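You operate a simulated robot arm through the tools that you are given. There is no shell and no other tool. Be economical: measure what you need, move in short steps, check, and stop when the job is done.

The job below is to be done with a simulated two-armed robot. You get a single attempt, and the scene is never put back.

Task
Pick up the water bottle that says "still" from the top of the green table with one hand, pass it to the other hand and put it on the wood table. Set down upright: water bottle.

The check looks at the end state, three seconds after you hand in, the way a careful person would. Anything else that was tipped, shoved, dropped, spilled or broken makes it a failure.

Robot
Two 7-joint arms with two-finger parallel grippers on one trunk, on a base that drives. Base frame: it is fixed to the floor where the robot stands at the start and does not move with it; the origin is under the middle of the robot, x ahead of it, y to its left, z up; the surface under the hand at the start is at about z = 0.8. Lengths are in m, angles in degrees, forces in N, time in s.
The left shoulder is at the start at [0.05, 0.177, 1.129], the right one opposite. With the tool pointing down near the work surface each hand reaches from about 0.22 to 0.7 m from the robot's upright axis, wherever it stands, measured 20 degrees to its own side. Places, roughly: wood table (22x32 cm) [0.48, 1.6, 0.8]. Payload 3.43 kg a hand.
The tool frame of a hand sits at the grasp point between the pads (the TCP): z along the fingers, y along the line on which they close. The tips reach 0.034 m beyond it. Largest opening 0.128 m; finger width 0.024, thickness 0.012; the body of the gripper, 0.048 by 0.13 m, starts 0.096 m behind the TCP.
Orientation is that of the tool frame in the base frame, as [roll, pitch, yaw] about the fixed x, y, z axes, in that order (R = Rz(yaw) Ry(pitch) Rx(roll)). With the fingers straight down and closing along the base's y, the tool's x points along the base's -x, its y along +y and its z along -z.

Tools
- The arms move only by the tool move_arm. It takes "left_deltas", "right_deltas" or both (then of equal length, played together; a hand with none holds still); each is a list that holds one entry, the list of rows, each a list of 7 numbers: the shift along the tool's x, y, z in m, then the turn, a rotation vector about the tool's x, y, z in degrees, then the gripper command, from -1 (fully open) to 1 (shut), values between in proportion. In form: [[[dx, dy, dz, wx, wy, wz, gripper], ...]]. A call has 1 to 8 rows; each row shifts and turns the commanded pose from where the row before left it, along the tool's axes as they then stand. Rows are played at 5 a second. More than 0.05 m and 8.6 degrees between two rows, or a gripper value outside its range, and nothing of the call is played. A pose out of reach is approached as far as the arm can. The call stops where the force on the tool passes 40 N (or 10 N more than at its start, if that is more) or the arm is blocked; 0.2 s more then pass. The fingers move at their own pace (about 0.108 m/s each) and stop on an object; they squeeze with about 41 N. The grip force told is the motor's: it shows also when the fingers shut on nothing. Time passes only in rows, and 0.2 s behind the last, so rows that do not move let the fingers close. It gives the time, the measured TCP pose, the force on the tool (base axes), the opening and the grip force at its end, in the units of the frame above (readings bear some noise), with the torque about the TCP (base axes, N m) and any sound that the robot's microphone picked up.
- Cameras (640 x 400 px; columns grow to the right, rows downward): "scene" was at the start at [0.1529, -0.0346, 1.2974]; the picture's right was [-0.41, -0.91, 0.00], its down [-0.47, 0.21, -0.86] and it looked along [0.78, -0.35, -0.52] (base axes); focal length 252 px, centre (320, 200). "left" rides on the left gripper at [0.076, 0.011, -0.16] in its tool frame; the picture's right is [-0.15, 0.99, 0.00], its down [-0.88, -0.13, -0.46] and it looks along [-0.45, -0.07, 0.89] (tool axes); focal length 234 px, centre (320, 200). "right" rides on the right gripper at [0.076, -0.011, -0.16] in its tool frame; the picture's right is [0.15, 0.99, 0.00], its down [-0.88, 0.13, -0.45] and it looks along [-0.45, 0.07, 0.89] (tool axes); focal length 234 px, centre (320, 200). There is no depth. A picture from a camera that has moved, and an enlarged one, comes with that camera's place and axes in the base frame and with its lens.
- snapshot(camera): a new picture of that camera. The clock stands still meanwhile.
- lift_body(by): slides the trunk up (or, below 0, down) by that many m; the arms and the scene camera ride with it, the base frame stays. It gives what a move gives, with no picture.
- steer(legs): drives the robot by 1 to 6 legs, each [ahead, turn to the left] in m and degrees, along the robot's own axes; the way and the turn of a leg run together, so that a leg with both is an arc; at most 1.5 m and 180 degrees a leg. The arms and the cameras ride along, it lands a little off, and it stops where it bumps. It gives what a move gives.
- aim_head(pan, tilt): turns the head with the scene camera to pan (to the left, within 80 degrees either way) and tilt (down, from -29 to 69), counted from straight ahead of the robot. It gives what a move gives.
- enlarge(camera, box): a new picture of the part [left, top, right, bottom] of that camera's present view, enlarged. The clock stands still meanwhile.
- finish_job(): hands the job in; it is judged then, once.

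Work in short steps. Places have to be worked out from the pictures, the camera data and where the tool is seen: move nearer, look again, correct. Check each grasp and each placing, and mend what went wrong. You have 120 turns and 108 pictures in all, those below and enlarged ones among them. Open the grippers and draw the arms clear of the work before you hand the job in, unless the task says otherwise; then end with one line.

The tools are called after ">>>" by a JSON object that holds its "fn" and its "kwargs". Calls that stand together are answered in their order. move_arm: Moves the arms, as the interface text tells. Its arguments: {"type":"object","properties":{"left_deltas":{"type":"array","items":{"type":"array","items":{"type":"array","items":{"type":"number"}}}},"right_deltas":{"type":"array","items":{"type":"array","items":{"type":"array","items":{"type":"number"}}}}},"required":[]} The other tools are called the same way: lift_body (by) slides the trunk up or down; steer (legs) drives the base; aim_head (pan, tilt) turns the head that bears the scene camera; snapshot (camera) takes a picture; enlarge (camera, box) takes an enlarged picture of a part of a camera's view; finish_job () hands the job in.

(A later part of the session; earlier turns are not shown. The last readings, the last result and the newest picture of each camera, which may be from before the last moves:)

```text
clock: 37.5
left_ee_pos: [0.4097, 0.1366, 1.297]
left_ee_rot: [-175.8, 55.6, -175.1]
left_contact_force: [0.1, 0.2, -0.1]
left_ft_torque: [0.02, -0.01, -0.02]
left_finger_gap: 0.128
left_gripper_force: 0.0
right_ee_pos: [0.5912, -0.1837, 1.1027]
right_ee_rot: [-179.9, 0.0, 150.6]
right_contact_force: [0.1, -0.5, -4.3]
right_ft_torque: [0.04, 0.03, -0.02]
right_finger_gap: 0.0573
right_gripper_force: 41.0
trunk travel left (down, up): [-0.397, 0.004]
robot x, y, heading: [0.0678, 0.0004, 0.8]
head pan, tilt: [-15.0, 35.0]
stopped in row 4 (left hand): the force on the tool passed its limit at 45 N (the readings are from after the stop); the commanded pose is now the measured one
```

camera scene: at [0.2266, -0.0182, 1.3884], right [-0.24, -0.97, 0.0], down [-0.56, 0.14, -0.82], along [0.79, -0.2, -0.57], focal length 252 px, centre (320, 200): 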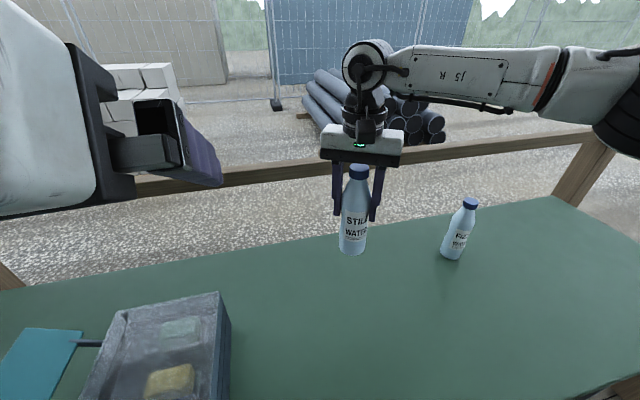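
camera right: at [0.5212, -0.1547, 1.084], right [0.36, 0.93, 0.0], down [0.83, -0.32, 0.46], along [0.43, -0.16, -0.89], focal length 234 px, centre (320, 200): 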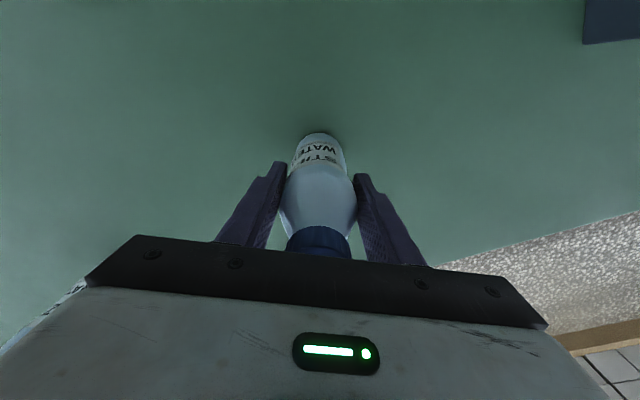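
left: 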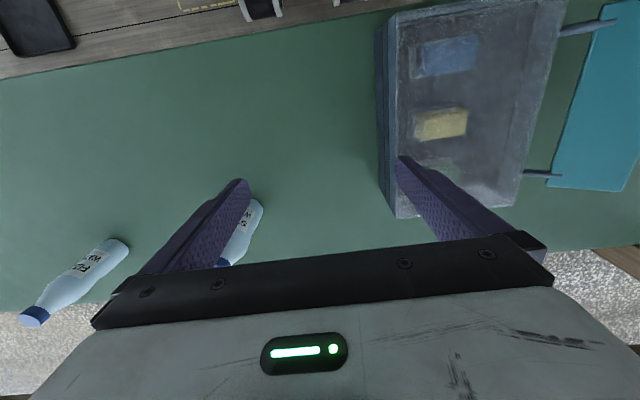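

Moving along the fingers still meets a force; I look from the left camera and with the head turned left.

>>> {"fn": "aim_head", "kwargs": {"pan": 45, "tilt": 15}}

>>> {"fn": "snapshot", "kwargs": {"camera": "scene"}}

>>> {"fn": "snapshot", "kwargs": {"camera": "left"}}

```text
clock: 38.8
left_ee_pos: [0.4087, 0.1364, 1.2968]
left_ee_rot: [-175.7, 55.7, -175.1]
left_contact_force: [0.6, 0.0, -0.3]
left_ft_torque: [-0.03, 0.03, 0.01]
left_finger_gap: 0.1279
left_gripper_force: 0.0
right_ee_pos: [0.5938, -0.1827, 1.1029]
right_ee_rot: [-180.0, 0.0, 150.5]
right_contact_force: [0.1, 0.0, -4.8]
right_ft_torque: [0.03, 0.02, -0.06]
right_finger_gap: 0.0574
right_gripper_force: 40.4
trunk travel left (down, up): [-0.397, 0.004]
robot x, y, heading: [0.0683, -0.0035, 1.0]
head pan, tilt: [45.0, 15.0]
```

```text
82 pictures are left
camera scene: at [0.2058, 0.0701, 1.4204], right [0.72, -0.7, 0.0], down [-0.18, -0.19, -0.97], along [0.67, 0.69, -0.26], focal length 252 px, centre (320, 200)
```

scene: 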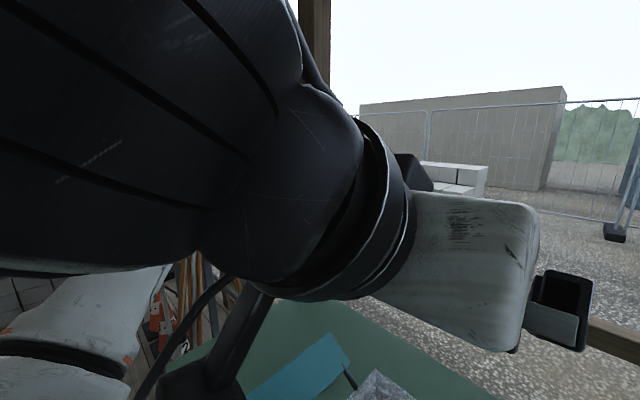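

```text
81 pictures are left
camera left: at [0.2324, 0.1459, 1.3239], right [0.06, 1.0, 0.08], down [0.12, -0.09, 0.99], along [0.99, -0.05, -0.13], focal length 234 px, centre (320, 200)
```

left: 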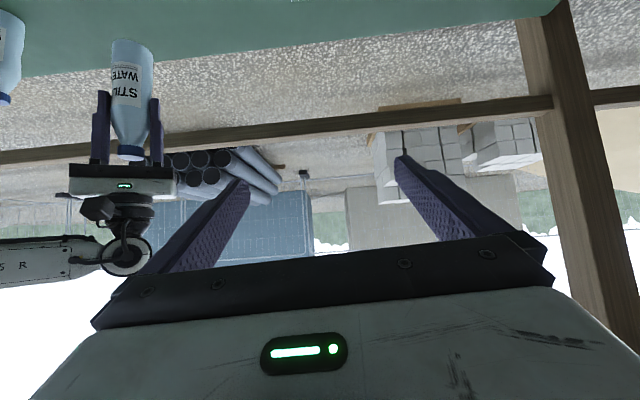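

The left camera hangs on the underside and rubs the upper arm; going down worsens it. I move the left hand level forward (+x) instead.

>>> {"fn": "move_arm", "kwargs": {"left_deltas": [[[-0.0112, 0, 0.0165, 0, 0, 0, -1], [-0.0168, 0, 0.0248, 0, 0, 0, -1], [-0.0168, 0, 0.0248, 0, 0, 0, -1], [-0.0168, 0, 0.0248, 0, 0, 0, -1], [0, 0, 0, 0, 0, 0, -1]]]}}

>>> {"fn": "aim_head", "kwargs": {"pan": 0, "tilt": 30}}

>>> {"fn": "snapshot", "kwargs": {"camera": "scene"}}

```text
clock: 40.0
left_ee_pos: [0.5177, 0.1392, 1.2965]
left_ee_rot: [-175.8, 55.6, -175.1]
left_contact_force: [-0.3, 0.4, -0.3]
left_ft_torque: [-0.02, 0.0, 0.0]
left_finger_gap: 0.1281
left_gripper_force: 0.0
right_ee_pos: [0.5917, -0.1833, 1.1033]
right_ee_rot: [-180.0, 0.1, 150.5]
right_contact_force: [-0.8, -0.5, -4.0]
right_ft_torque: [0.04, 0.04, 0.03]
right_finger_gap: 0.0572
right_gripper_force: 41.1
trunk travel left (down, up): [-0.397, 0.004]
robot x, y, heading: [0.0652, 0.0016, 1.0]
head pan, tilt: [45.0, 15.0]
```

```text
clock: 41.1
left_ee_pos: [0.519, 0.1392, 1.296]
left_ee_rot: [-175.7, 55.5, -175.1]
left_contact_force: [-0.1, 0.4, -0.7]
left_ft_torque: [0.0, -0.01, 0.02]
left_finger_gap: 0.1281
left_gripper_force: 0.1
right_ee_pos: [0.5919, -0.183, 1.1043]
right_ee_rot: [179.9, 0.2, 150.5]
right_contact_force: [0.4, 0.3, -4.7]
right_ft_torque: [0.03, 0.06, 0.0]
right_finger_gap: 0.0572
right_gripper_force: 40.9
trunk travel left (down, up): [-0.397, 0.004]
robot x, y, heading: [0.0675, 0.0027, 0.8]
head pan, tilt: [0.0, 30.0]
```

```text
80 pictures are left
camera scene: at [0.2312, 0.0046, 1.3963], right [0.02, -1.0, 0.0], down [-0.5, -0.01, -0.87], along [0.87, 0.01, -0.5], focal length 252 px, centre (320, 200)
```

scene: 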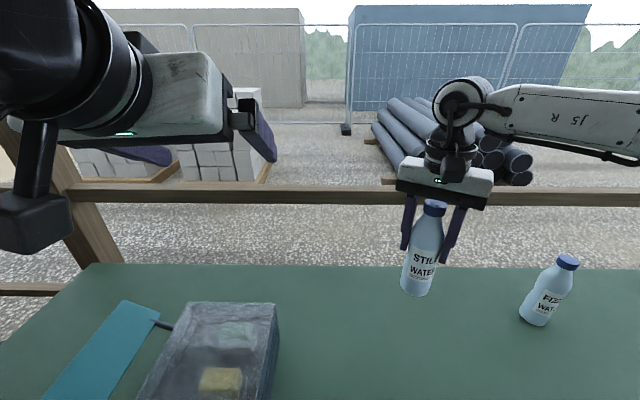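

Both hands free. I turn the left hand to point 30° to the right (matching the right gripper's closing plane) and level its roll.

>>> {"fn": "move_arm", "kwargs": {"left_deltas": [[[0, 0, 0, 4.9, -0.8, 3.94, -1], [0, 0, 0, 4.9, -0.8, 3.94, -1], [0, 0, 0, 4.9, -0.8, 3.94, -1], [0, 0, 0, 4.9, -0.8, 3.94, -1], [0, 0, 0, 4.9, -0.8, 3.94, -1], [0, 0, 0, 0, 0, 0, -1]]]}}

```text
clock: 42.5
left_ee_pos: [0.5185, 0.1402, 1.297]
left_ee_rot: [177.3, 60.1, 147.7]
left_contact_force: [0.4, 0.4, 0.4]
left_ft_torque: [-0.02, -0.01, -0.03]
left_finger_gap: 0.1279
left_gripper_force: 0.0
right_ee_pos: [0.5925, -0.1835, 1.1034]
right_ee_rot: [180.0, 0.1, 150.6]
right_contact_force: [-0.3, 0.2, -4.4]
right_ft_torque: [0.02, 0.02, 0.02]
right_finger_gap: 0.0576
right_gripper_force: 40.9
trunk travel left (down, up): [-0.397, 0.004]
robot x, y, heading: [0.0684, 0.0004, 1.1]
head pan, tilt: [0.0, 30.0]
```

Orientation reached. Bottle axis at (0.592, -0.183), bottom ≈0.979; I bring the left hand on a straight line to a pre-grasp 13 cm behind the target along its fingers.

>>> {"fn": "move_arm", "kwargs": {"left_deltas": [[[0.0153, -0.0305, 0.0248, 0.3, 0, -1.4, -1], [0.0153, -0.0305, 0.0248, 0, 0, 0, -1], [0.0153, -0.0305, 0.0248, 0, 0, 0, -1], [0.0153, -0.0305, 0.0248, 0, 0, 0, -1], [0.0153, -0.0305, 0.0248, 0, 0, 0, -1], [0.0153, -0.0305, 0.0248, 0, 0, 0, -1], [0, 0, 0, 0, 0, 0, -1]]]}}

>>> {"fn": "snapshot", "kwargs": {"camera": "scene"}}

>>> {"fn": "snapshot", "kwargs": {"camera": "left"}}

```text
clock: 44.1
left_ee_pos: [0.5024, -0.0614, 1.1412]
left_ee_rot: [180.0, 60.0, 150.6]
left_contact_force: [0.4, -0.2, 0.4]
left_ft_torque: [0.0, -0.03, 0.0]
left_finger_gap: 0.1276
left_gripper_force: 0.1
right_ee_pos: [0.5938, -0.1832, 1.1038]
right_ee_rot: [180.0, 0.1, 150.5]
right_contact_force: [0.5, 0.0, -4.8]
right_ft_torque: [0.0, 0.04, 0.02]
right_finger_gap: 0.0574
right_gripper_force: 40.7
trunk travel left (down, up): [-0.397, 0.004]
robot x, y, heading: [0.067, -0.0004, 1.2]
head pan, tilt: [0.0, 30.0]
```

```text
79 pictures are left
camera scene: at [0.2311, 0.0049, 1.3962], right [0.02, -1.0, 0.0], down [-0.5, -0.01, -0.87], along [0.87, 0.01, -0.5], focal length 252 px, centre (320, 200)
```

scene: 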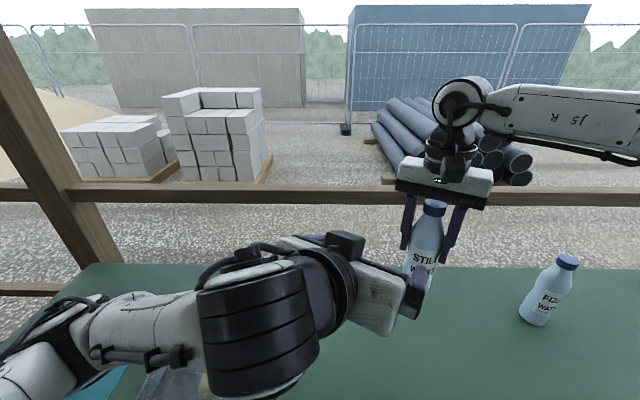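

```text
78 pictures are left
camera left: at [0.3524, 0.0365, 1.1558], right [0.55, 0.83, 0.13], down [-0.03, -0.13, 0.99], along [0.84, -0.55, -0.05], focal length 234 px, centre (320, 200)
```

left: 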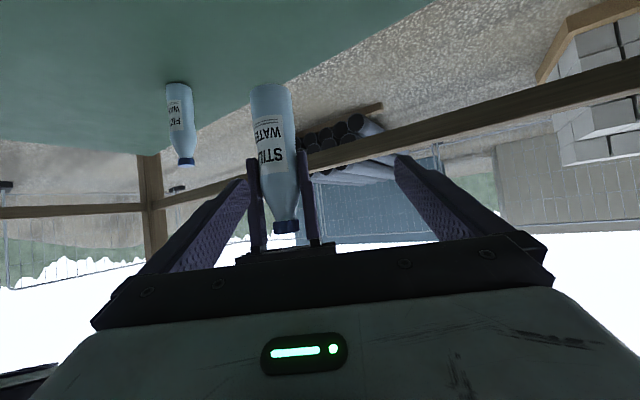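

Geometry agrees (bottle bottom ≈0.976). I move to the pre-grasp point.

>>> {"fn": "move_arm", "kwargs": {"left_deltas": [[[0.0149, -0.0304, 0.0235, 0, 0, 0, -1], [0.0149, -0.0304, 0.0235, 0, 0, 0, -1], [0, 0, 0, 0, 0, 0, -1]]]}}

>>> {"fn": "snapshot", "kwargs": {"camera": "left"}}

>>> {"fn": "snapshot", "kwargs": {"camera": "right"}}

```text
clock: 44.9
left_ee_pos: [0.4942, -0.127, 1.0919]
left_ee_rot: [-180.0, 60.1, 150.5]
left_contact_force: [0.4, -0.3, -0.5]
left_ft_torque: [-0.03, 0.01, -0.04]
left_finger_gap: 0.1282
left_gripper_force: 0.0
right_ee_pos: [0.5925, -0.1828, 1.104]
right_ee_rot: [-180.0, 0.1, 150.6]
right_contact_force: [-0.3, -0.6, -4.5]
right_ft_torque: [0.04, 0.01, 0.02]
right_finger_gap: 0.0574
right_gripper_force: 41.3
trunk travel left (down, up): [-0.397, 0.004]
robot x, y, heading: [0.0722, 0.0017, 0.5]
head pan, tilt: [0.0, 30.0]
```

```text
77 pictures are left
camera left: at [0.3448, -0.029, 1.1066], right [0.55, 0.83, 0.13], down [-0.03, -0.13, 0.99], along [0.83, -0.55, -0.05], focal length 234 px, centre (320, 200)
```

left: 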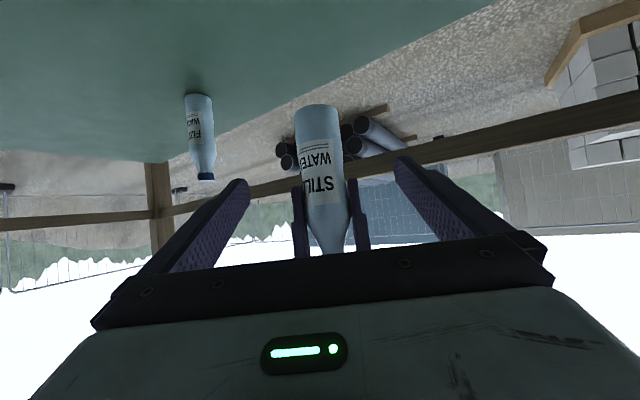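

```text
76 pictures are left
camera right: at [0.5215, -0.1549, 1.2625], right [0.36, 0.93, 0.0], down [0.83, -0.32, 0.46], along [0.43, -0.17, -0.89], focal length 234 px, centre (320, 200)
```

right: 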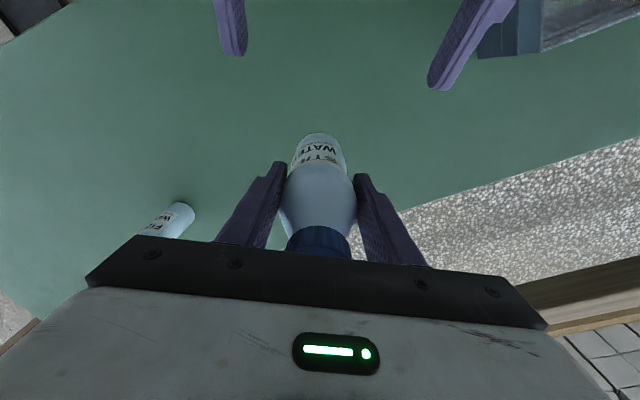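

Centred and coplanar. I advance the left hand 0.13 m along its fingers.

>>> {"fn": "move_arm", "kwargs": {"left_deltas": [[[0, 0, 0.035, 0, 0, 0, -1], [0, 0, 0.03, 0, 0, 0, -1], [0, 0, 0.03, 0, 0, 0, -1], [0, 0, 0.02, 0, 0, 0, -1], [0, 0, 0.015, 0, 0, 0, -1], [0, 0, 0, 0, 0, 0, -1]]]}}

>>> {"fn": "snapshot", "kwargs": {"camera": "left"}}

>>> {"fn": "snapshot", "kwargs": {"camera": "right"}}

```text
clock: 46.3
left_ee_pos: [0.5919, -0.1816, 1.0279]
left_ee_rot: [179.9, 60.1, 150.6]
left_contact_force: [-0.3, 0.1, 0.1]
left_ft_torque: [-0.02, 0.02, -0.01]
left_finger_gap: 0.128
left_gripper_force: 0.0
right_ee_pos: [0.5921, -0.1816, 1.1039]
right_ee_rot: [180.0, 0.1, 150.6]
right_contact_force: [0.2, 0.0, -4.2]
right_ft_torque: [0.02, 0.01, -0.02]
right_finger_gap: 0.0577
right_gripper_force: 40.9
trunk travel left (down, up): [-0.397, 0.004]
robot x, y, heading: [0.069, 0.001, 1.1]
head pan, tilt: [0.0, 30.0]
```

```text
75 pictures are left
camera left: at [0.4428, -0.0845, 1.0416], right [0.55, 0.83, 0.13], down [-0.03, -0.13, 0.99], along [0.83, -0.55, -0.05], focal length 234 px, centre (320, 200)
```

left: 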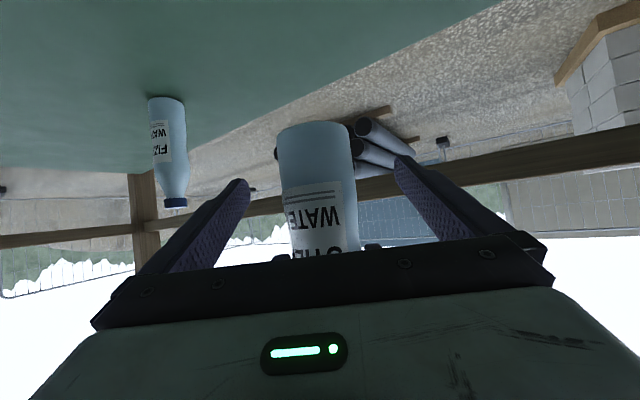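

```text
74 pictures are left
camera right: at [0.5213, -0.155, 1.2625], right [0.36, 0.93, 0.0], down [0.83, -0.32, 0.46], along [0.43, -0.17, -0.89], focal length 234 px, centre (320, 200)
```

right: 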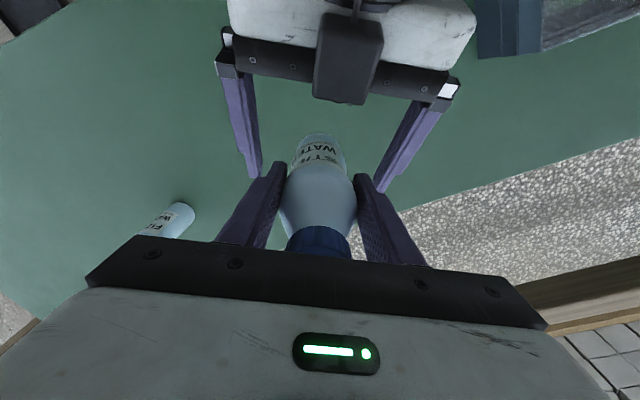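

Bottle stands between the left fingers, centred. I close the left gripper.

>>> {"fn": "move_arm", "kwargs": {"left_deltas": [[[0, 0, 0, 0, 0, 0, -0.3], [0, 0, 0, 0, 0, 0, 0], [0, 0, 0, 0, 0, 0, 0.3], [0, 0, 0, 0, 0, 0, 1], [0, 0, 0, 0, 0, 0, 1], [0, 0, 0, 0, 0, 0, 1]]]}}

>>> {"fn": "snapshot", "kwargs": {"camera": "left"}}

```text
clock: 47.7
left_ee_pos: [0.5927, -0.1827, 1.0292]
left_ee_rot: [-180.0, 60.1, 150.5]
left_contact_force: [-2.3, -5.0, -0.6]
left_ft_torque: [0.75, -0.38, 0.15]
left_finger_gap: 0.0569
left_gripper_force: 41.6
right_ee_pos: [0.592, -0.183, 1.1036]
right_ee_rot: [-180.0, 0.1, 150.5]
right_contact_force: [1.8, 5.8, -3.3]
right_ft_torque: [-0.34, 0.26, -0.19]
right_finger_gap: 0.0573
right_gripper_force: 41.4
trunk travel left (down, up): [-0.397, 0.004]
robot x, y, heading: [0.0679, -0.0021, 0.8]
head pan, tilt: [0.0, 30.0]
```

```text
73 pictures are left
camera left: at [0.4424, -0.0847, 1.0417], right [0.55, 0.82, 0.13], down [-0.03, -0.14, 0.99], along [0.83, -0.55, -0.05], focal length 234 px, centre (320, 200)
```

left: 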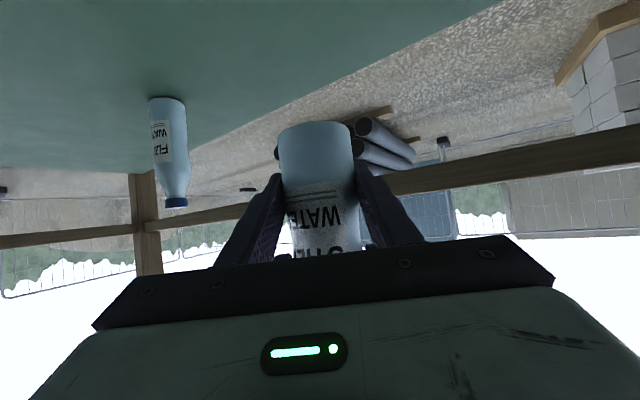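

Both hands hold it. I open the right gripper and draw it straight up.

>>> {"fn": "move_arm", "kwargs": {"right_deltas": [[[0, 0, 0, 0, 0, 0, 0.3], [0, 0, 0, 0, 0, 0, -0.5], [0, 0, 0, 0, 0, 0, -1], [0, 0, 0, 0, 0, 0, -1], [0, 0, 0, 0, 0, 0, -1]]], "left_deltas": [[[0, 0, 0, 0, 0, 0, 1], [0, 0, 0, 0, 0, 0, 1], [0, 0, 0, 0, 0, 0, 1], [0, 0, 0, 0, 0, 0, 1], [0, 0, 0, 0, 0, 0, 1]]]}}

>>> {"fn": "snapshot", "kwargs": {"camera": "right"}}

```text
clock: 48.9
left_ee_pos: [0.5922, -0.1813, 1.0278]
left_ee_rot: [-179.9, 60.1, 150.5]
left_contact_force: [0.0, 0.1, -0.7]
left_ft_torque: [-0.06, 0.1, 0.02]
left_finger_gap: 0.0561
left_gripper_force: 41.0
right_ee_pos: [0.5929, -0.183, 1.1034]
right_ee_rot: [-179.9, 0.1, 150.4]
right_contact_force: [0.6, 0.6, 0.0]
right_ft_torque: [-0.02, 0.0, 0.01]
right_finger_gap: 0.1281
right_gripper_force: 0.0
trunk travel left (down, up): [-0.397, 0.004]
robot x, y, heading: [0.0681, 0.0013, 1.2]
head pan, tilt: [0.0, 30.0]
```

```text
72 pictures are left
camera right: at [0.5214, -0.1551, 1.2625], right [0.36, 0.93, 0.0], down [0.83, -0.32, 0.46], along [0.43, -0.16, -0.89], focal length 234 px, centre (320, 200)
```

right: 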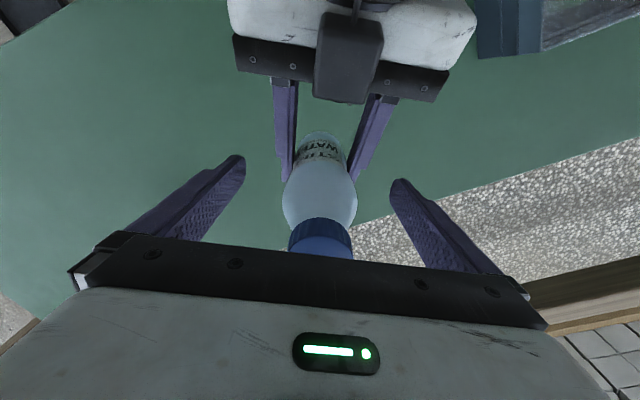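

Left holds. I raise the right hand clear of the bottle.

>>> {"fn": "move_arm", "kwargs": {"right_deltas": [[[0, 0, -0.04, 0, 0, 0, -1], [0, 0, -0.04, 0, 0, 0, -1], [0, 0, -0.04, 0, 0, 0, -1], [0.0, 0, -0.02, 0, 0, 0, -1], [0.02, -0.03, 0, 0, 0, 0, -1], [0.02, -0.03, 0, 0, 0, 0, -1], [0.02, -0.03, 0, 0, 0, 0, -1]]]}}

>>> {"fn": "snapshot", "kwargs": {"camera": "scene"}}

>>> {"fn": "snapshot", "kwargs": {"camera": "left"}}

```text
clock: 50.5
left_ee_pos: [0.5912, -0.1817, 1.0296]
left_ee_rot: [-180.0, 60.1, 150.5]
left_contact_force: [0.2, -1.0, 0.4]
left_ft_torque: [0.02, 0.03, 0.03]
left_finger_gap: 0.0564
left_gripper_force: 41.3
right_ee_pos: [0.4859, -0.251, 1.2006]
right_ee_rot: [179.9, 0.2, 150.6]
right_contact_force: [0.0, -0.4, -0.2]
right_ft_torque: [0.05, -0.01, 0.04]
right_finger_gap: 0.1281
right_gripper_force: 0.1
right hand out of reach, approached as far as the arm can: row 1, 2, 3, 4
trunk travel left (down, up): [-0.397, 0.004]
robot x, y, heading: [0.0723, 0.0001, 0.8]
head pan, tilt: [0.0, 30.0]
```

```text
71 pictures are left
camera scene: at [0.2301, 0.004, 1.3964], right [0.02, -1.0, 0.0], down [-0.5, -0.01, -0.87], along [0.87, 0.01, -0.5], focal length 252 px, centre (320, 200)
```

scene: 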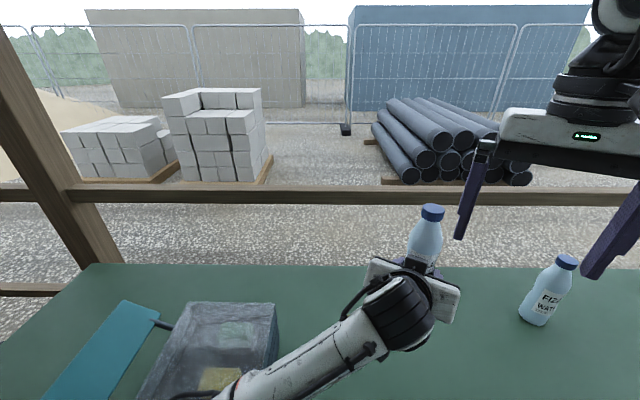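

```text
70 pictures are left
camera left: at [0.4419, -0.0848, 1.0419], right [0.55, 0.83, 0.13], down [-0.03, -0.14, 0.99], along [0.83, -0.55, -0.05], focal length 234 px, centre (320, 200)
```

left: 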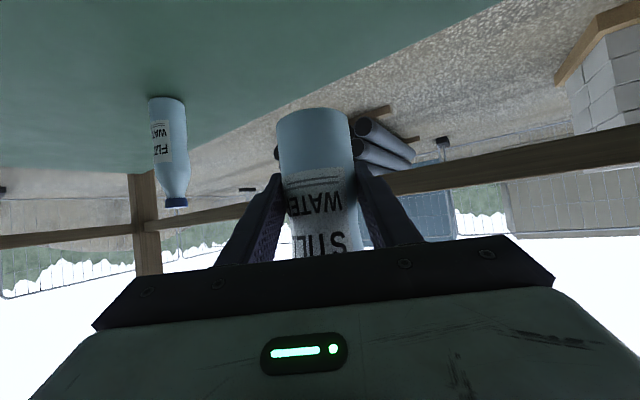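

The bottle sits ~1 cm lower relative to the left hand than before; I check whether it is slipping.

>>> {"fn": "move_arm", "kwargs": {"left_deltas": [[[0, 0, 0, 0, 0, 0, 1], [0, 0, 0, 0, 0, 0, 1], [0, 0, 0, 0, 0, 0, 1], [0, 0, 0, 0, 0, 0, 1]]]}}

>>> {"fn": "snapshot", "kwargs": {"camera": "left"}}

>>> {"fn": "enlarge", "kwargs": {"camera": "scene", "box": [340, 180, 500, 320]}}

```text
clock: 51.5
left_ee_pos: [0.5918, -0.1812, 1.0281]
left_ee_rot: [-179.9, 60.1, 150.6]
left_contact_force: [0.7, -0.5, 0.1]
left_ft_torque: [0.07, 0.04, 0.02]
left_finger_gap: 0.0563
left_gripper_force: 41.0
right_ee_pos: [0.4878, -0.252, 1.2007]
right_ee_rot: [179.9, 0.1, 150.5]
right_contact_force: [-0.6, 0.5, 0.0]
right_ft_torque: [0.02, -0.02, 0.01]
right_finger_gap: 0.1279
right_gripper_force: 0.0
trunk travel left (down, up): [-0.397, 0.004]
robot x, y, heading: [0.0679, 0.0008, 0.9]
head pan, tilt: [0.0, 30.0]
```

```text
69 pictures are left
camera left: at [0.4427, -0.0844, 1.0416], right [0.55, 0.83, 0.13], down [-0.03, -0.13, 0.99], along [0.83, -0.55, -0.05], focal length 234 px, centre (320, 200)
```

left: 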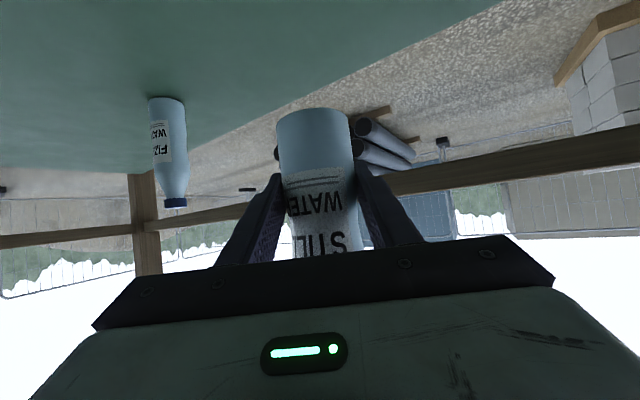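

```text
2.86 times, centred on (420, 250) of scene
camera zoom: at [0.2312, 0.0045, 1.3962], right [0.02, -1.0, 0.0], down [-0.5, -0.01, -0.87], along [0.87, 0.01, -0.5], focal length 722 px, centre (34, 57)
```

zoom: 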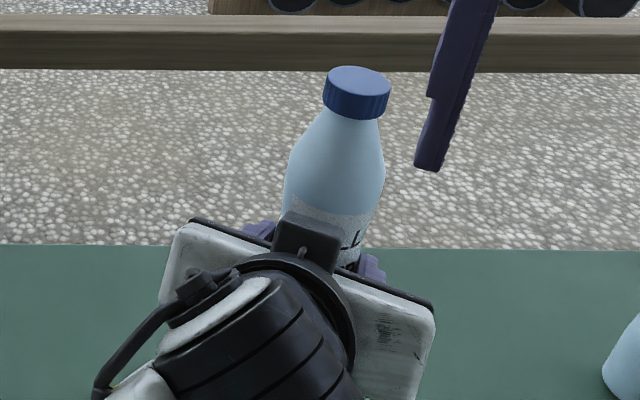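

Bottle is steady and upright in the left hand (bottom ≈5.5 cm below the TCP). Now I look around to the left for the wood table and the way.

>>> {"fn": "aim_head", "kwargs": {"pan": 75, "tilt": 25}}

>>> {"fn": "snapshot", "kwargs": {"camera": "scene"}}

>>> {"fn": "aim_head", "kwargs": {"pan": 45, "tilt": 30}}

>>> {"fn": "snapshot", "kwargs": {"camera": "scene"}}

```text
clock: 53.0
left_ee_pos: [0.5924, -0.1817, 1.0282]
left_ee_rot: [-179.8, 60.2, 150.6]
left_contact_force: [-0.4, 0.2, 0.5]
left_ft_torque: [-0.01, 0.03, -0.02]
left_finger_gap: 0.0566
left_gripper_force: 40.8
right_ee_pos: [0.4872, -0.2513, 1.2012]
right_ee_rot: [180.0, 0.2, 150.5]
right_contact_force: [0.0, 0.1, -0.1]
right_ft_torque: [0.01, 0.0, 0.0]
right_finger_gap: 0.1277
right_gripper_force: 0.1
trunk travel left (down, up): [-0.397, 0.004]
robot x, y, heading: [0.0687, 0.0004, 0.9]
head pan, tilt: [75.0, 25.0]
```

```text
67 pictures are left
camera scene: at [0.1632, 0.0924, 1.4042], right [0.97, -0.24, 0.0], down [-0.1, -0.41, -0.91], along [0.22, 0.88, -0.42], focal length 252 px, centre (320, 200)
```

scene: 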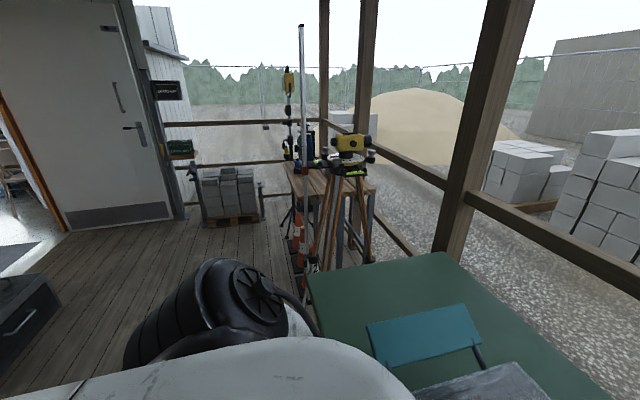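

```text
clock: 53.9
left_ee_pos: [0.5916, -0.1821, 1.0273]
left_ee_rot: [-179.8, 60.1, 150.6]
left_contact_force: [-0.2, -0.2, 0.2]
left_ft_torque: [0.03, 0.04, 0.0]
left_finger_gap: 0.0564
left_gripper_force: 41.2
right_ee_pos: [0.4879, -0.2511, 1.2014]
right_ee_rot: [-180.0, 0.1, 150.5]
right_contact_force: [0.4, -0.3, 0.5]
right_ft_torque: [-0.02, 0.0, -0.02]
right_finger_gap: 0.1279
right_gripper_force: 0.0
trunk travel left (down, up): [-0.397, 0.004]
robot x, y, heading: [0.0684, -0.002, 1.1]
head pan, tilt: [45.0, 30.0]
```

```text
66 pictures are left
camera scene: at [0.2036, 0.0681, 1.3963], right [0.72, -0.7, 0.0], down [-0.35, -0.36, -0.87], along [0.6, 0.62, -0.5], focal length 252 px, centre (320, 200)
```

scene: 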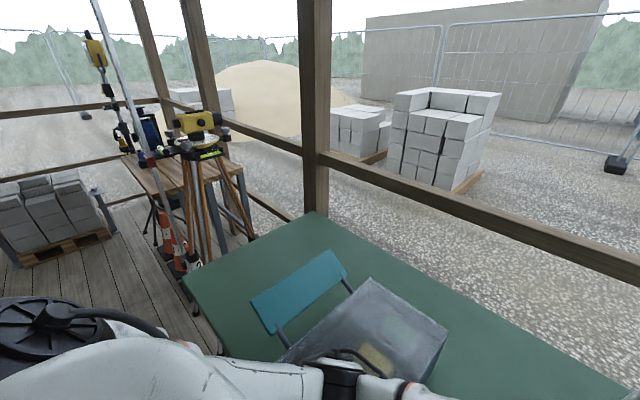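

I enlarge the region of the wood table.

>>> {"fn": "enlarge", "kwargs": {"camera": "scene", "box": [80, 80, 280, 280]}}

>>> {"fn": "aim_head", "kwargs": {"pan": 75, "tilt": 25}}

>>> {"fn": "enlarge", "kwargs": {"camera": "scene", "box": [250, 100, 400, 280]}}

```text
2.00 times, centred on (180, 180) of scene
camera zoom: at [0.2036, 0.0681, 1.3963], right [0.72, -0.7, 0.0], down [-0.35, -0.36, -0.87], along [0.6, 0.62, -0.5], focal length 505 px, centre (600, 240)
```

zoom: 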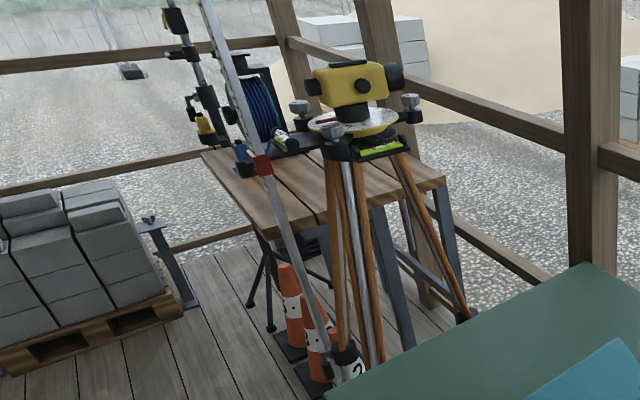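

```text
clock: 54.9
left_ee_pos: [0.5919, -0.1819, 1.0278]
left_ee_rot: [-179.9, 60.1, 150.7]
left_contact_force: [0.2, 0.6, 0.5]
left_ft_torque: [0.05, 0.03, -0.01]
left_finger_gap: 0.0563
left_gripper_force: 40.8
right_ee_pos: [0.4873, -0.2507, 1.2007]
right_ee_rot: [-180.0, 0.1, 150.6]
right_contact_force: [0.0, -0.3, -0.3]
right_ft_torque: [-0.01, 0.03, 0.02]
right_finger_gap: 0.1279
right_gripper_force: 0.1
trunk travel left (down, up): [-0.397, 0.004]
robot x, y, heading: [0.0692, 0.0002, 1.0]
head pan, tilt: [75.0, 25.0]
```

```text
2.22 times, centred on (325, 190) of scene
camera zoom: at [0.1633, 0.0924, 1.4042], right [0.97, -0.24, 0.0], down [-0.1, -0.41, -0.91], along [0.22, 0.88, -0.42], focal length 561 px, centre (309, 222)
```

zoom: 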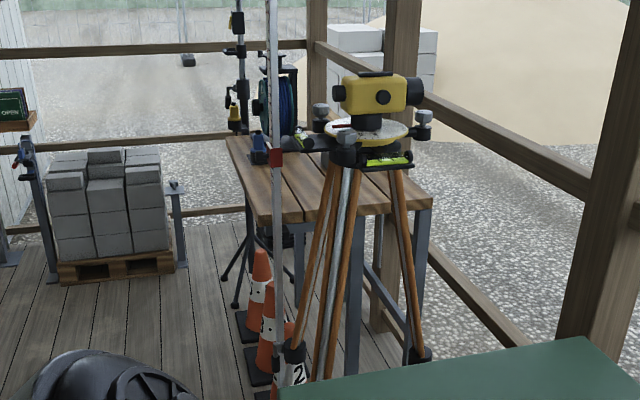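

The wood table spans about x 0.35–0.81, y 1.37–2.15, with a staff/tripod on its near (south) side at y≈1.25 and items beyond y≈1.8. I'll approach from the open floor on the west. First I back straight away from the green table.

>>> {"fn": "steer", "kwargs": {"legs": [[-0.5, 0]]}}

>>> {"fn": "aim_head", "kwargs": {"pan": 0, "tilt": 35}}

>>> {"fn": "snapshot", "kwargs": {"camera": "scene"}}

```text
clock: 57.8
left_ee_pos: [0.0904, -0.1898, 1.0282]
left_ee_rot: [179.9, 60.1, 150.5]
left_contact_force: [-0.4, 0.8, -0.8]
left_ft_torque: [0.0, 0.02, 0.02]
left_finger_gap: 0.0561
left_gripper_force: 41.2
right_ee_pos: [-0.0154, -0.26, 1.2014]
right_ee_rot: [-180.0, 0.0, 150.4]
right_contact_force: [-1.4, -0.1, 0.2]
right_ft_torque: [0.03, -0.05, 0.0]
right_finger_gap: 0.1279
right_gripper_force: 0.0
trunk travel left (down, up): [-0.397, 0.004]
robot x, y, heading: [-0.4313, -0.0047, 0.9]
head pan, tilt: [75.0, 25.0]
```

```text
clock: 59.3
left_ee_pos: [0.0903, -0.1897, 1.027]
left_ee_rot: [180.0, 60.2, 150.6]
left_contact_force: [0.4, 0.7, -0.9]
left_ft_torque: [0.03, 0.02, 0.01]
left_finger_gap: 0.056
left_gripper_force: 41.5
right_ee_pos: [-0.0132, -0.2595, 1.202]
right_ee_rot: [-180.0, 0.2, 150.4]
right_contact_force: [1.0, -0.3, -1.0]
right_ft_torque: [0.05, 0.01, 0.0]
right_finger_gap: 0.1281
right_gripper_force: 0.0
trunk travel left (down, up): [-0.397, 0.004]
robot x, y, heading: [-0.4308, -0.0066, 0.9]
head pan, tilt: [0.0, 35.0]
```

```text
63 pictures are left
camera scene: at [-0.2723, -0.0033, 1.3884], right [0.02, -1.0, 0.0], down [-0.57, -0.01, -0.82], along [0.82, 0.01, -0.57], focal length 252 px, centre (320, 200)
```

scene: 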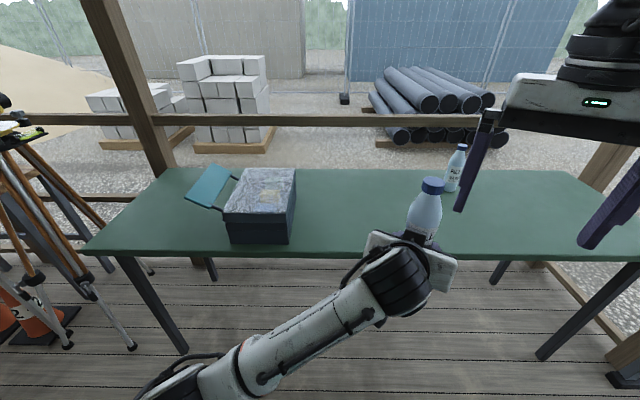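

All still in place. The floor is clear; I turn left 90° and drive 1.3 m alongside, then look.

>>> {"fn": "steer", "kwargs": {"legs": [[0, 90], [1.3, 0]]}}

>>> {"fn": "aim_head", "kwargs": {"pan": -40, "tilt": 30}}

>>> {"fn": "snapshot", "kwargs": {"camera": "scene"}}

>>> {"fn": "aim_head", "kwargs": {"pan": 10, "tilt": 30}}

>>> {"fn": "snapshot", "kwargs": {"camera": "scene"}}

```text
clock: 69.6
left_ee_pos: [-0.2444, 1.8082, 1.027]
left_ee_rot: [-179.9, 60.0, -120.1]
left_contact_force: [0.2, -0.3, 0.4]
left_ft_torque: [-0.01, 0.01, 0.01]
left_finger_gap: 0.0559
left_gripper_force: 41.1
right_ee_pos: [-0.1759, 1.702, 1.2002]
right_ee_rot: [179.9, 0.2, -120.2]
right_contact_force: [0.6, 0.4, -1.2]
right_ft_torque: [-0.02, -0.02, 0.0]
right_finger_gap: 0.1282
right_gripper_force: 0.0
trunk travel left (down, up): [-0.397, 0.004]
robot x, y, heading: [-0.4323, 1.2898, 90.4]
head pan, tilt: [0.0, 35.0]
```

```text
clock: 70.6
left_ee_pos: [-0.2433, 1.8079, 1.0274]
left_ee_rot: [-179.9, 60.1, -120.1]
left_contact_force: [-0.2, 0.0, -0.3]
left_ft_torque: [-0.03, 0.03, 0.01]
left_finger_gap: 0.0559
left_gripper_force: 40.2
right_ee_pos: [-0.1758, 1.703, 1.2007]
right_ee_rot: [180.0, 0.1, -120.1]
right_contact_force: [-0.2, -0.8, -0.3]
right_ft_torque: [0.01, 0.02, 0.01]
right_finger_gap: 0.1282
right_gripper_force: 0.1
trunk travel left (down, up): [-0.397, 0.004]
robot x, y, heading: [-0.43, 1.2902, 90.1]
head pan, tilt: [-40.0, 30.0]
```

```text
62 pictures are left
camera scene: at [-0.3737, 1.43, 1.3962], right [0.77, -0.64, 0.0], down [-0.32, -0.38, -0.87], along [0.55, 0.67, -0.5], focal length 252 px, centre (320, 200)
```

scene: 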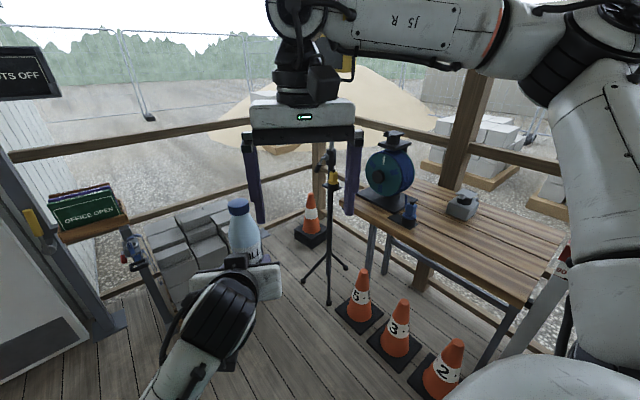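

```text
clock: 71.8
left_ee_pos: [-0.2438, 1.808, 1.0272]
left_ee_rot: [180.0, 60.0, -120.1]
left_contact_force: [0.1, 0.5, 0.4]
left_ft_torque: [-0.01, 0.02, -0.02]
left_finger_gap: 0.0559
left_gripper_force: 41.2
right_ee_pos: [-0.175, 1.7016, 1.2005]
right_ee_rot: [-179.9, 0.1, -120.2]
right_contact_force: [0.3, 0.1, -0.7]
right_ft_torque: [0.01, 0.02, 0.02]
right_finger_gap: 0.128
right_gripper_force: 0.0
trunk travel left (down, up): [-0.397, 0.004]
robot x, y, heading: [-0.4327, 1.2928, 90.4]
head pan, tilt: [10.0, 30.0]
```

```text
61 pictures are left
camera scene: at [-0.4474, 1.4495, 1.3962], right [0.98, 0.18, 0.0], down [0.09, -0.49, -0.87], along [-0.15, 0.85, -0.5], focal length 252 px, centre (320, 200)
```

scene: 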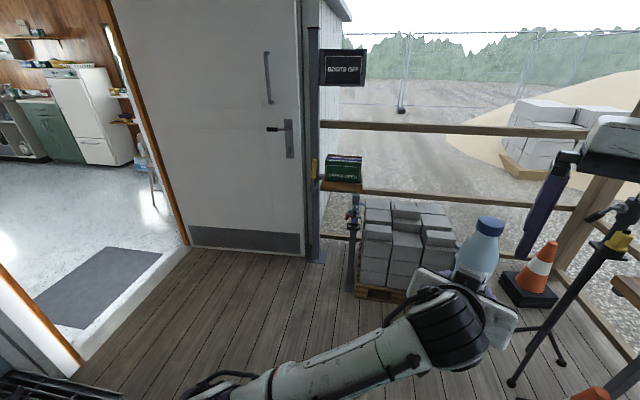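

Now it is clear: cones 2/3/5 stand at x≈0.45 under the table's west edge, free table area around (0.48, 1.6). I follow a right-hand arc ending near (-0.01, 1.89), heading -15°; first part now.

>>> {"fn": "steer", "kwargs": {"legs": [[0.28, 0], [0.345, -60]]}}

>>> {"fn": "aim_head", "kwargs": {"pan": -10, "tilt": 35}}

>>> {"fn": "snapshot", "kwargs": {"camera": "scene"}}

```text
clock: 76.4
left_ee_pos: [0.2742, 1.9567, 1.0273]
left_ee_rot: [180.0, 60.0, -179.6]
left_contact_force: [-0.2, 0.4, -1.2]
left_ft_torque: [0.0, 0.06, -0.02]
left_finger_gap: 0.0556
left_gripper_force: 41.1
right_ee_pos: [0.2173, 1.8443, 1.2004]
right_ee_rot: [180.0, 0.1, -179.7]
right_contact_force: [0.4, -0.1, 0.3]
right_ft_torque: [0.01, 0.02, 0.01]
right_finger_gap: 0.128
right_gripper_force: 0.0
trunk travel left (down, up): [-0.397, 0.004]
robot x, y, heading: [-0.271, 1.8517, 30.8]
head pan, tilt: [10.0, 30.0]
```

```text
clock: 77.2
left_ee_pos: [0.2728, 1.9586, 1.0273]
left_ee_rot: [-179.9, 60.0, -179.6]
left_contact_force: [-0.5, 0.3, -0.5]
left_ft_torque: [0.02, 0.08, -0.01]
left_finger_gap: 0.0556
left_gripper_force: 40.9
right_ee_pos: [0.2169, 1.8444, 1.2019]
right_ee_rot: [-179.9, 0.0, -179.5]
right_contact_force: [-0.5, -0.6, -0.4]
right_ft_torque: [0.0, -0.03, -0.01]
right_finger_gap: 0.1281
right_gripper_force: 0.1
trunk travel left (down, up): [-0.397, 0.004]
robot x, y, heading: [-0.2748, 1.8554, 30.8]
head pan, tilt: [-10.0, 35.0]
```

```text
60 pictures are left
camera scene: at [-0.127, 1.9243, 1.3885], right [0.36, -0.93, 0.0], down [-0.54, -0.2, -0.82], along [0.77, 0.29, -0.57], focal length 252 px, centre (320, 200)
```

scene: 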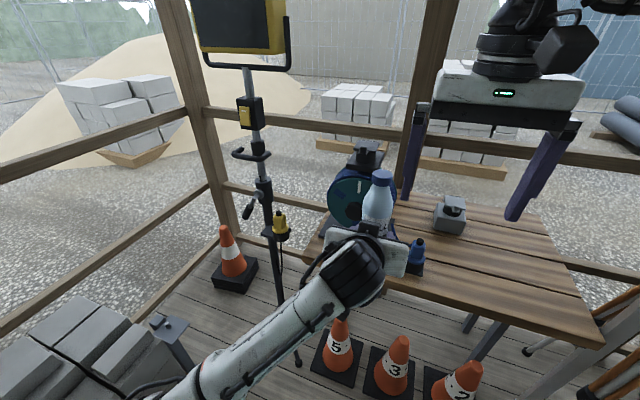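

Clear. I finish the arc to heading -15°.

>>> {"fn": "steer", "kwargs": {"legs": [[0.26, -45.8]]}}

>>> {"fn": "snapshot", "kwargs": {"camera": "scene"}}

```text
clock: 79.7
left_ee_pos: [0.4314, 1.5671, 1.0268]
left_ee_rot: [179.9, 60.0, 134.2]
left_contact_force: [-0.1, -0.9, -0.5]
left_ft_torque: [0.02, 0.04, 0.01]
left_finger_gap: 0.056
left_gripper_force: 41.6
right_ee_pos: [0.3108, 1.5291, 1.1992]
right_ee_rot: [180.0, 0.1, 134.2]
right_contact_force: [0.1, 0.2, 0.1]
right_ft_torque: [0.03, -0.01, 0.01]
right_finger_gap: 0.1279
right_gripper_force: 0.1
trunk travel left (down, up): [-0.397, 0.004]
robot x, y, heading: [-0.0188, 1.8874, -15.4]
head pan, tilt: [-10.0, 35.0]
```

```text
59 pictures are left
camera scene: at [0.1295, 1.8341, 1.3884], right [-0.43, -0.9, 0.0], down [-0.52, 0.25, -0.82], along [0.74, -0.35, -0.57], focal length 252 px, centre (320, 200)
```

scene: 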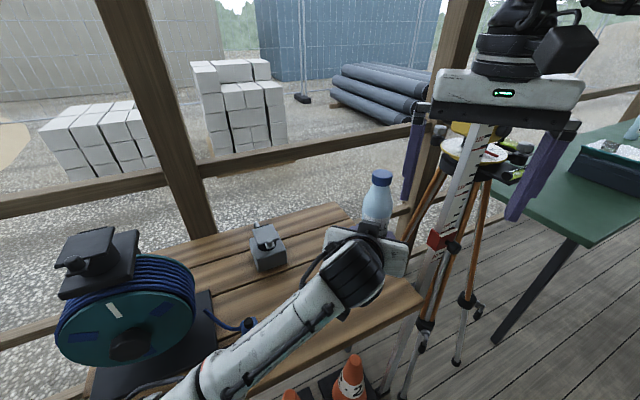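

Bottle is over the wood table, but the left elbow would come close to the table edge on lowering. I back the robot 0.08 and extend the arm forward instead.

>>> {"fn": "steer", "kwargs": {"legs": [[-0.08, 0]]}}

>>> {"fn": "move_arm", "kwargs": {"left_deltas": [[[-0.0097, 0.0257, 0.0168, 0, 0, 0, 1], [-0.0097, 0.0257, 0.0168, 0, 0, 0, 1], [-0.0097, 0.0257, 0.0168, 0, 0, 0, 1], [0, 0, 0, 0, 0, 0, 1]]]}}

>>> {"fn": "snapshot", "kwargs": {"camera": "scene"}}

>>> {"fn": "snapshot", "kwargs": {"camera": "left"}}

```text
clock: 80.8
left_ee_pos: [0.3545, 1.5895, 1.0284]
left_ee_rot: [-180.0, 60.1, 134.2]
left_contact_force: [-0.2, 0.0, -0.5]
left_ft_torque: [0.03, 0.04, 0.03]
left_finger_gap: 0.0558
left_gripper_force: 41.0
right_ee_pos: [0.2331, 1.5508, 1.2019]
right_ee_rot: [180.0, 0.2, 134.2]
right_contact_force: [-0.3, 0.1, 1.5]
right_ft_torque: [0.03, -0.02, -0.01]
right_finger_gap: 0.128
right_gripper_force: 0.0
trunk travel left (down, up): [-0.397, 0.004]
robot x, y, heading: [-0.0961, 1.9101, -15.5]
head pan, tilt: [-10.0, 35.0]
```

```text
clock: 81.8
left_ee_pos: [0.4512, 1.6016, 1.0261]
left_ee_rot: [179.9, 60.0, 134.2]
left_contact_force: [-0.4, -0.9, 0.5]
left_ft_torque: [0.02, 0.04, -0.01]
left_finger_gap: 0.0557
left_gripper_force: 41.1
right_ee_pos: [0.2341, 1.5512, 1.2014]
right_ee_rot: [-180.0, 0.1, 134.2]
right_contact_force: [0.4, 0.3, 0.7]
right_ft_torque: [-0.01, -0.02, 0.01]
right_finger_gap: 0.128
right_gripper_force: 0.0
trunk travel left (down, up): [-0.397, 0.004]
robot x, y, heading: [-0.0978, 1.9081, -15.3]
head pan, tilt: [-10.0, 35.0]
```

```text
58 pictures are left
camera scene: at [0.0523, 1.8557, 1.3885], right [-0.43, -0.9, 0.0], down [-0.52, 0.25, -0.82], along [0.74, -0.35, -0.57], focal length 252 px, centre (320, 200)
```

scene: 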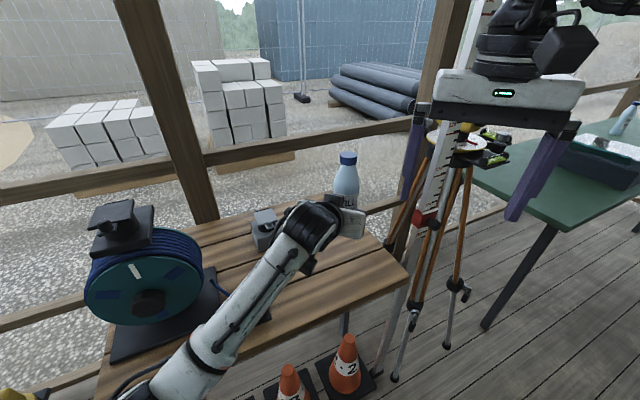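

```text
57 pictures are left
camera left: at [0.3343, 1.7369, 1.0409], right [0.76, 0.64, 0.13], down [-0.06, -0.12, 0.99], along [0.65, -0.76, -0.06], focal length 234 px, centre (320, 200)
```

left: 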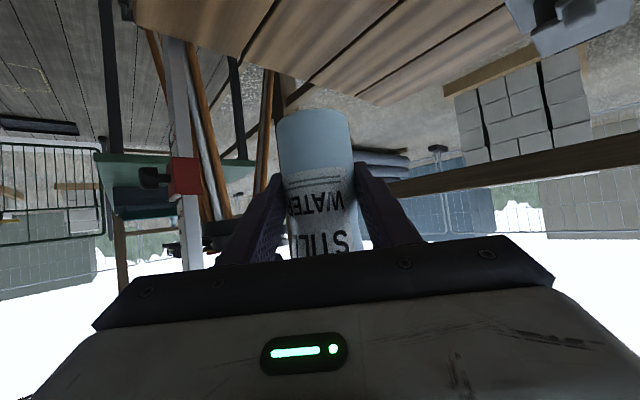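

Geometry is good: elbow stays west of the table edge. I lower with the arm by 0.10 and check.

>>> {"fn": "move_arm", "kwargs": {"left_deltas": [[[0.026, 0, 0.015, 0, 0, 0, 1], [0.026, 0, 0.015, 0, 0, 0, 1], [0.026, 0, 0.015, 0, 0, 0, 1], [0.0087, 0, 0.005, 0, 0, 0, 1], [0, 0, 0, 0, 0, 0, 1]]]}}

>>> {"fn": "snapshot", "kwargs": {"camera": "scene"}}

>>> {"fn": "snapshot", "kwargs": {"camera": "left"}}

```text
clock: 83.0
left_ee_pos: [0.4512, 1.6022, 0.9281]
left_ee_rot: [-179.9, 60.0, 134.3]
left_contact_force: [0.4, 0.6, 0.6]
left_ft_torque: [0.02, 0.02, 0.01]
left_finger_gap: 0.0554
left_gripper_force: 40.7
right_ee_pos: [0.2343, 1.5512, 1.2007]
right_ee_rot: [-180.0, 0.0, 134.3]
right_contact_force: [-0.1, 0.0, 0.2]
right_ft_torque: [-0.02, 0.0, 0.0]
right_finger_gap: 0.1281
right_gripper_force: 0.0
trunk travel left (down, up): [-0.397, 0.004]
robot x, y, heading: [-0.0982, 1.9104, -15.5]
head pan, tilt: [-10.0, 35.0]
```

```text
56 pictures are left
camera scene: at [0.0525, 1.8557, 1.3884], right [-0.43, -0.9, 0.0], down [-0.52, 0.25, -0.82], along [0.74, -0.35, -0.57], focal length 252 px, centre (320, 200)
```

scene: 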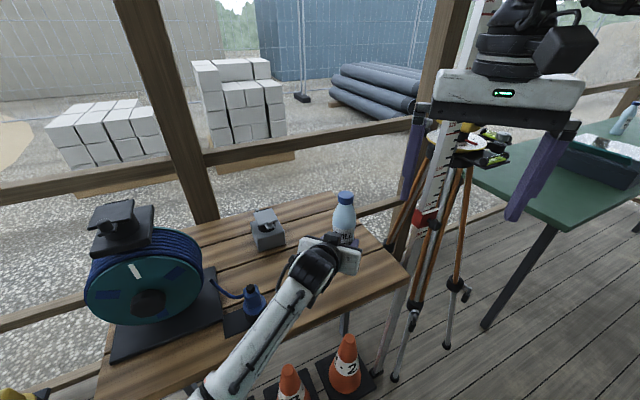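

```text
55 pictures are left
camera left: at [0.3347, 1.7366, 0.9413], right [0.76, 0.64, 0.13], down [-0.06, -0.12, 0.99], along [0.65, -0.76, -0.05], focal length 234 px, centre (320, 200)
```

left: 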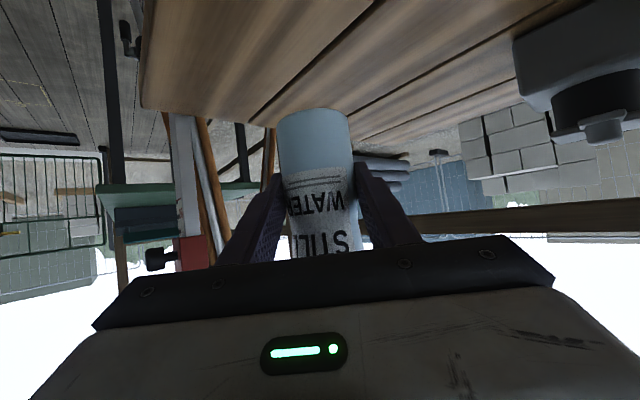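

Clearances look fine (forearm ~6 cm west of the blue item). I lower 0.055 more.

>>> {"fn": "move_arm", "kwargs": {"left_deltas": [[[0.0173, 0, 0.01, 0, 0, 0, 1], [0.0173, 0, 0.01, 0, 0, 0, 1], [0.013, 0, 0.0075, 0, 0, 0, 1], [0, 0, 0, 0, 0, 0, 1]]]}}

>>> {"fn": "snapshot", "kwargs": {"camera": "left"}}

>>> {"fn": "enlarge", "kwargs": {"camera": "scene", "box": [220, 170, 420, 330]}}

```text
clock: 84.0
left_ee_pos: [0.4512, 1.6005, 0.8728]
left_ee_rot: [180.0, 60.0, 134.2]
left_contact_force: [0.6, 0.3, 0.1]
left_ft_torque: [0.04, 0.02, -0.02]
left_finger_gap: 0.0554
left_gripper_force: 40.7
right_ee_pos: [0.2345, 1.5514, 1.1998]
right_ee_rot: [-179.9, 0.1, 134.2]
right_contact_force: [0.7, 0.2, 0.4]
right_ft_torque: [0.02, -0.01, -0.01]
right_finger_gap: 0.1281
right_gripper_force: 0.0
trunk travel left (down, up): [-0.397, 0.004]
robot x, y, heading: [-0.0975, 1.9079, -15.6]
head pan, tilt: [-10.0, 35.0]
```

```text
54 pictures are left
camera left: at [0.3349, 1.736, 0.886], right [0.76, 0.64, 0.13], down [-0.06, -0.12, 0.99], along [0.65, -0.76, -0.06], focal length 234 px, centre (320, 200)
```

left: 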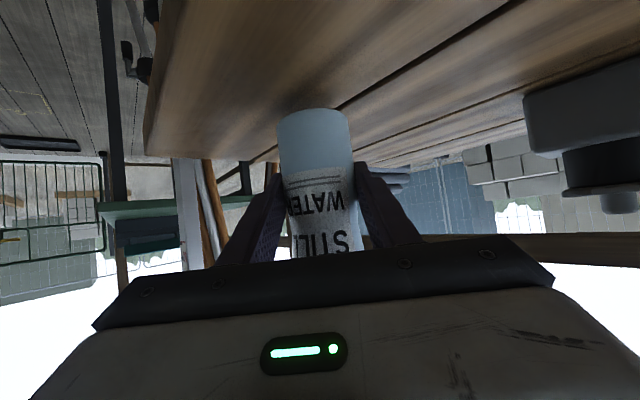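

```text
2.50 times, centred on (320, 250) of scene
camera zoom: at [0.0525, 1.8557, 1.3884], right [-0.43, -0.9, 0.0], down [-0.52, 0.25, -0.82], along [0.74, -0.35, -0.57], focal length 631 px, centre (320, 75)
```

zoom: 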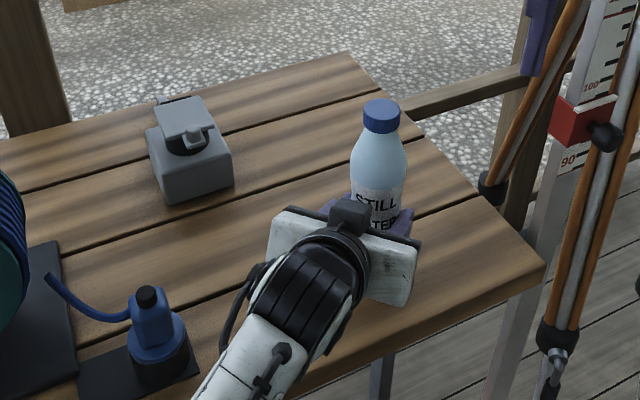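

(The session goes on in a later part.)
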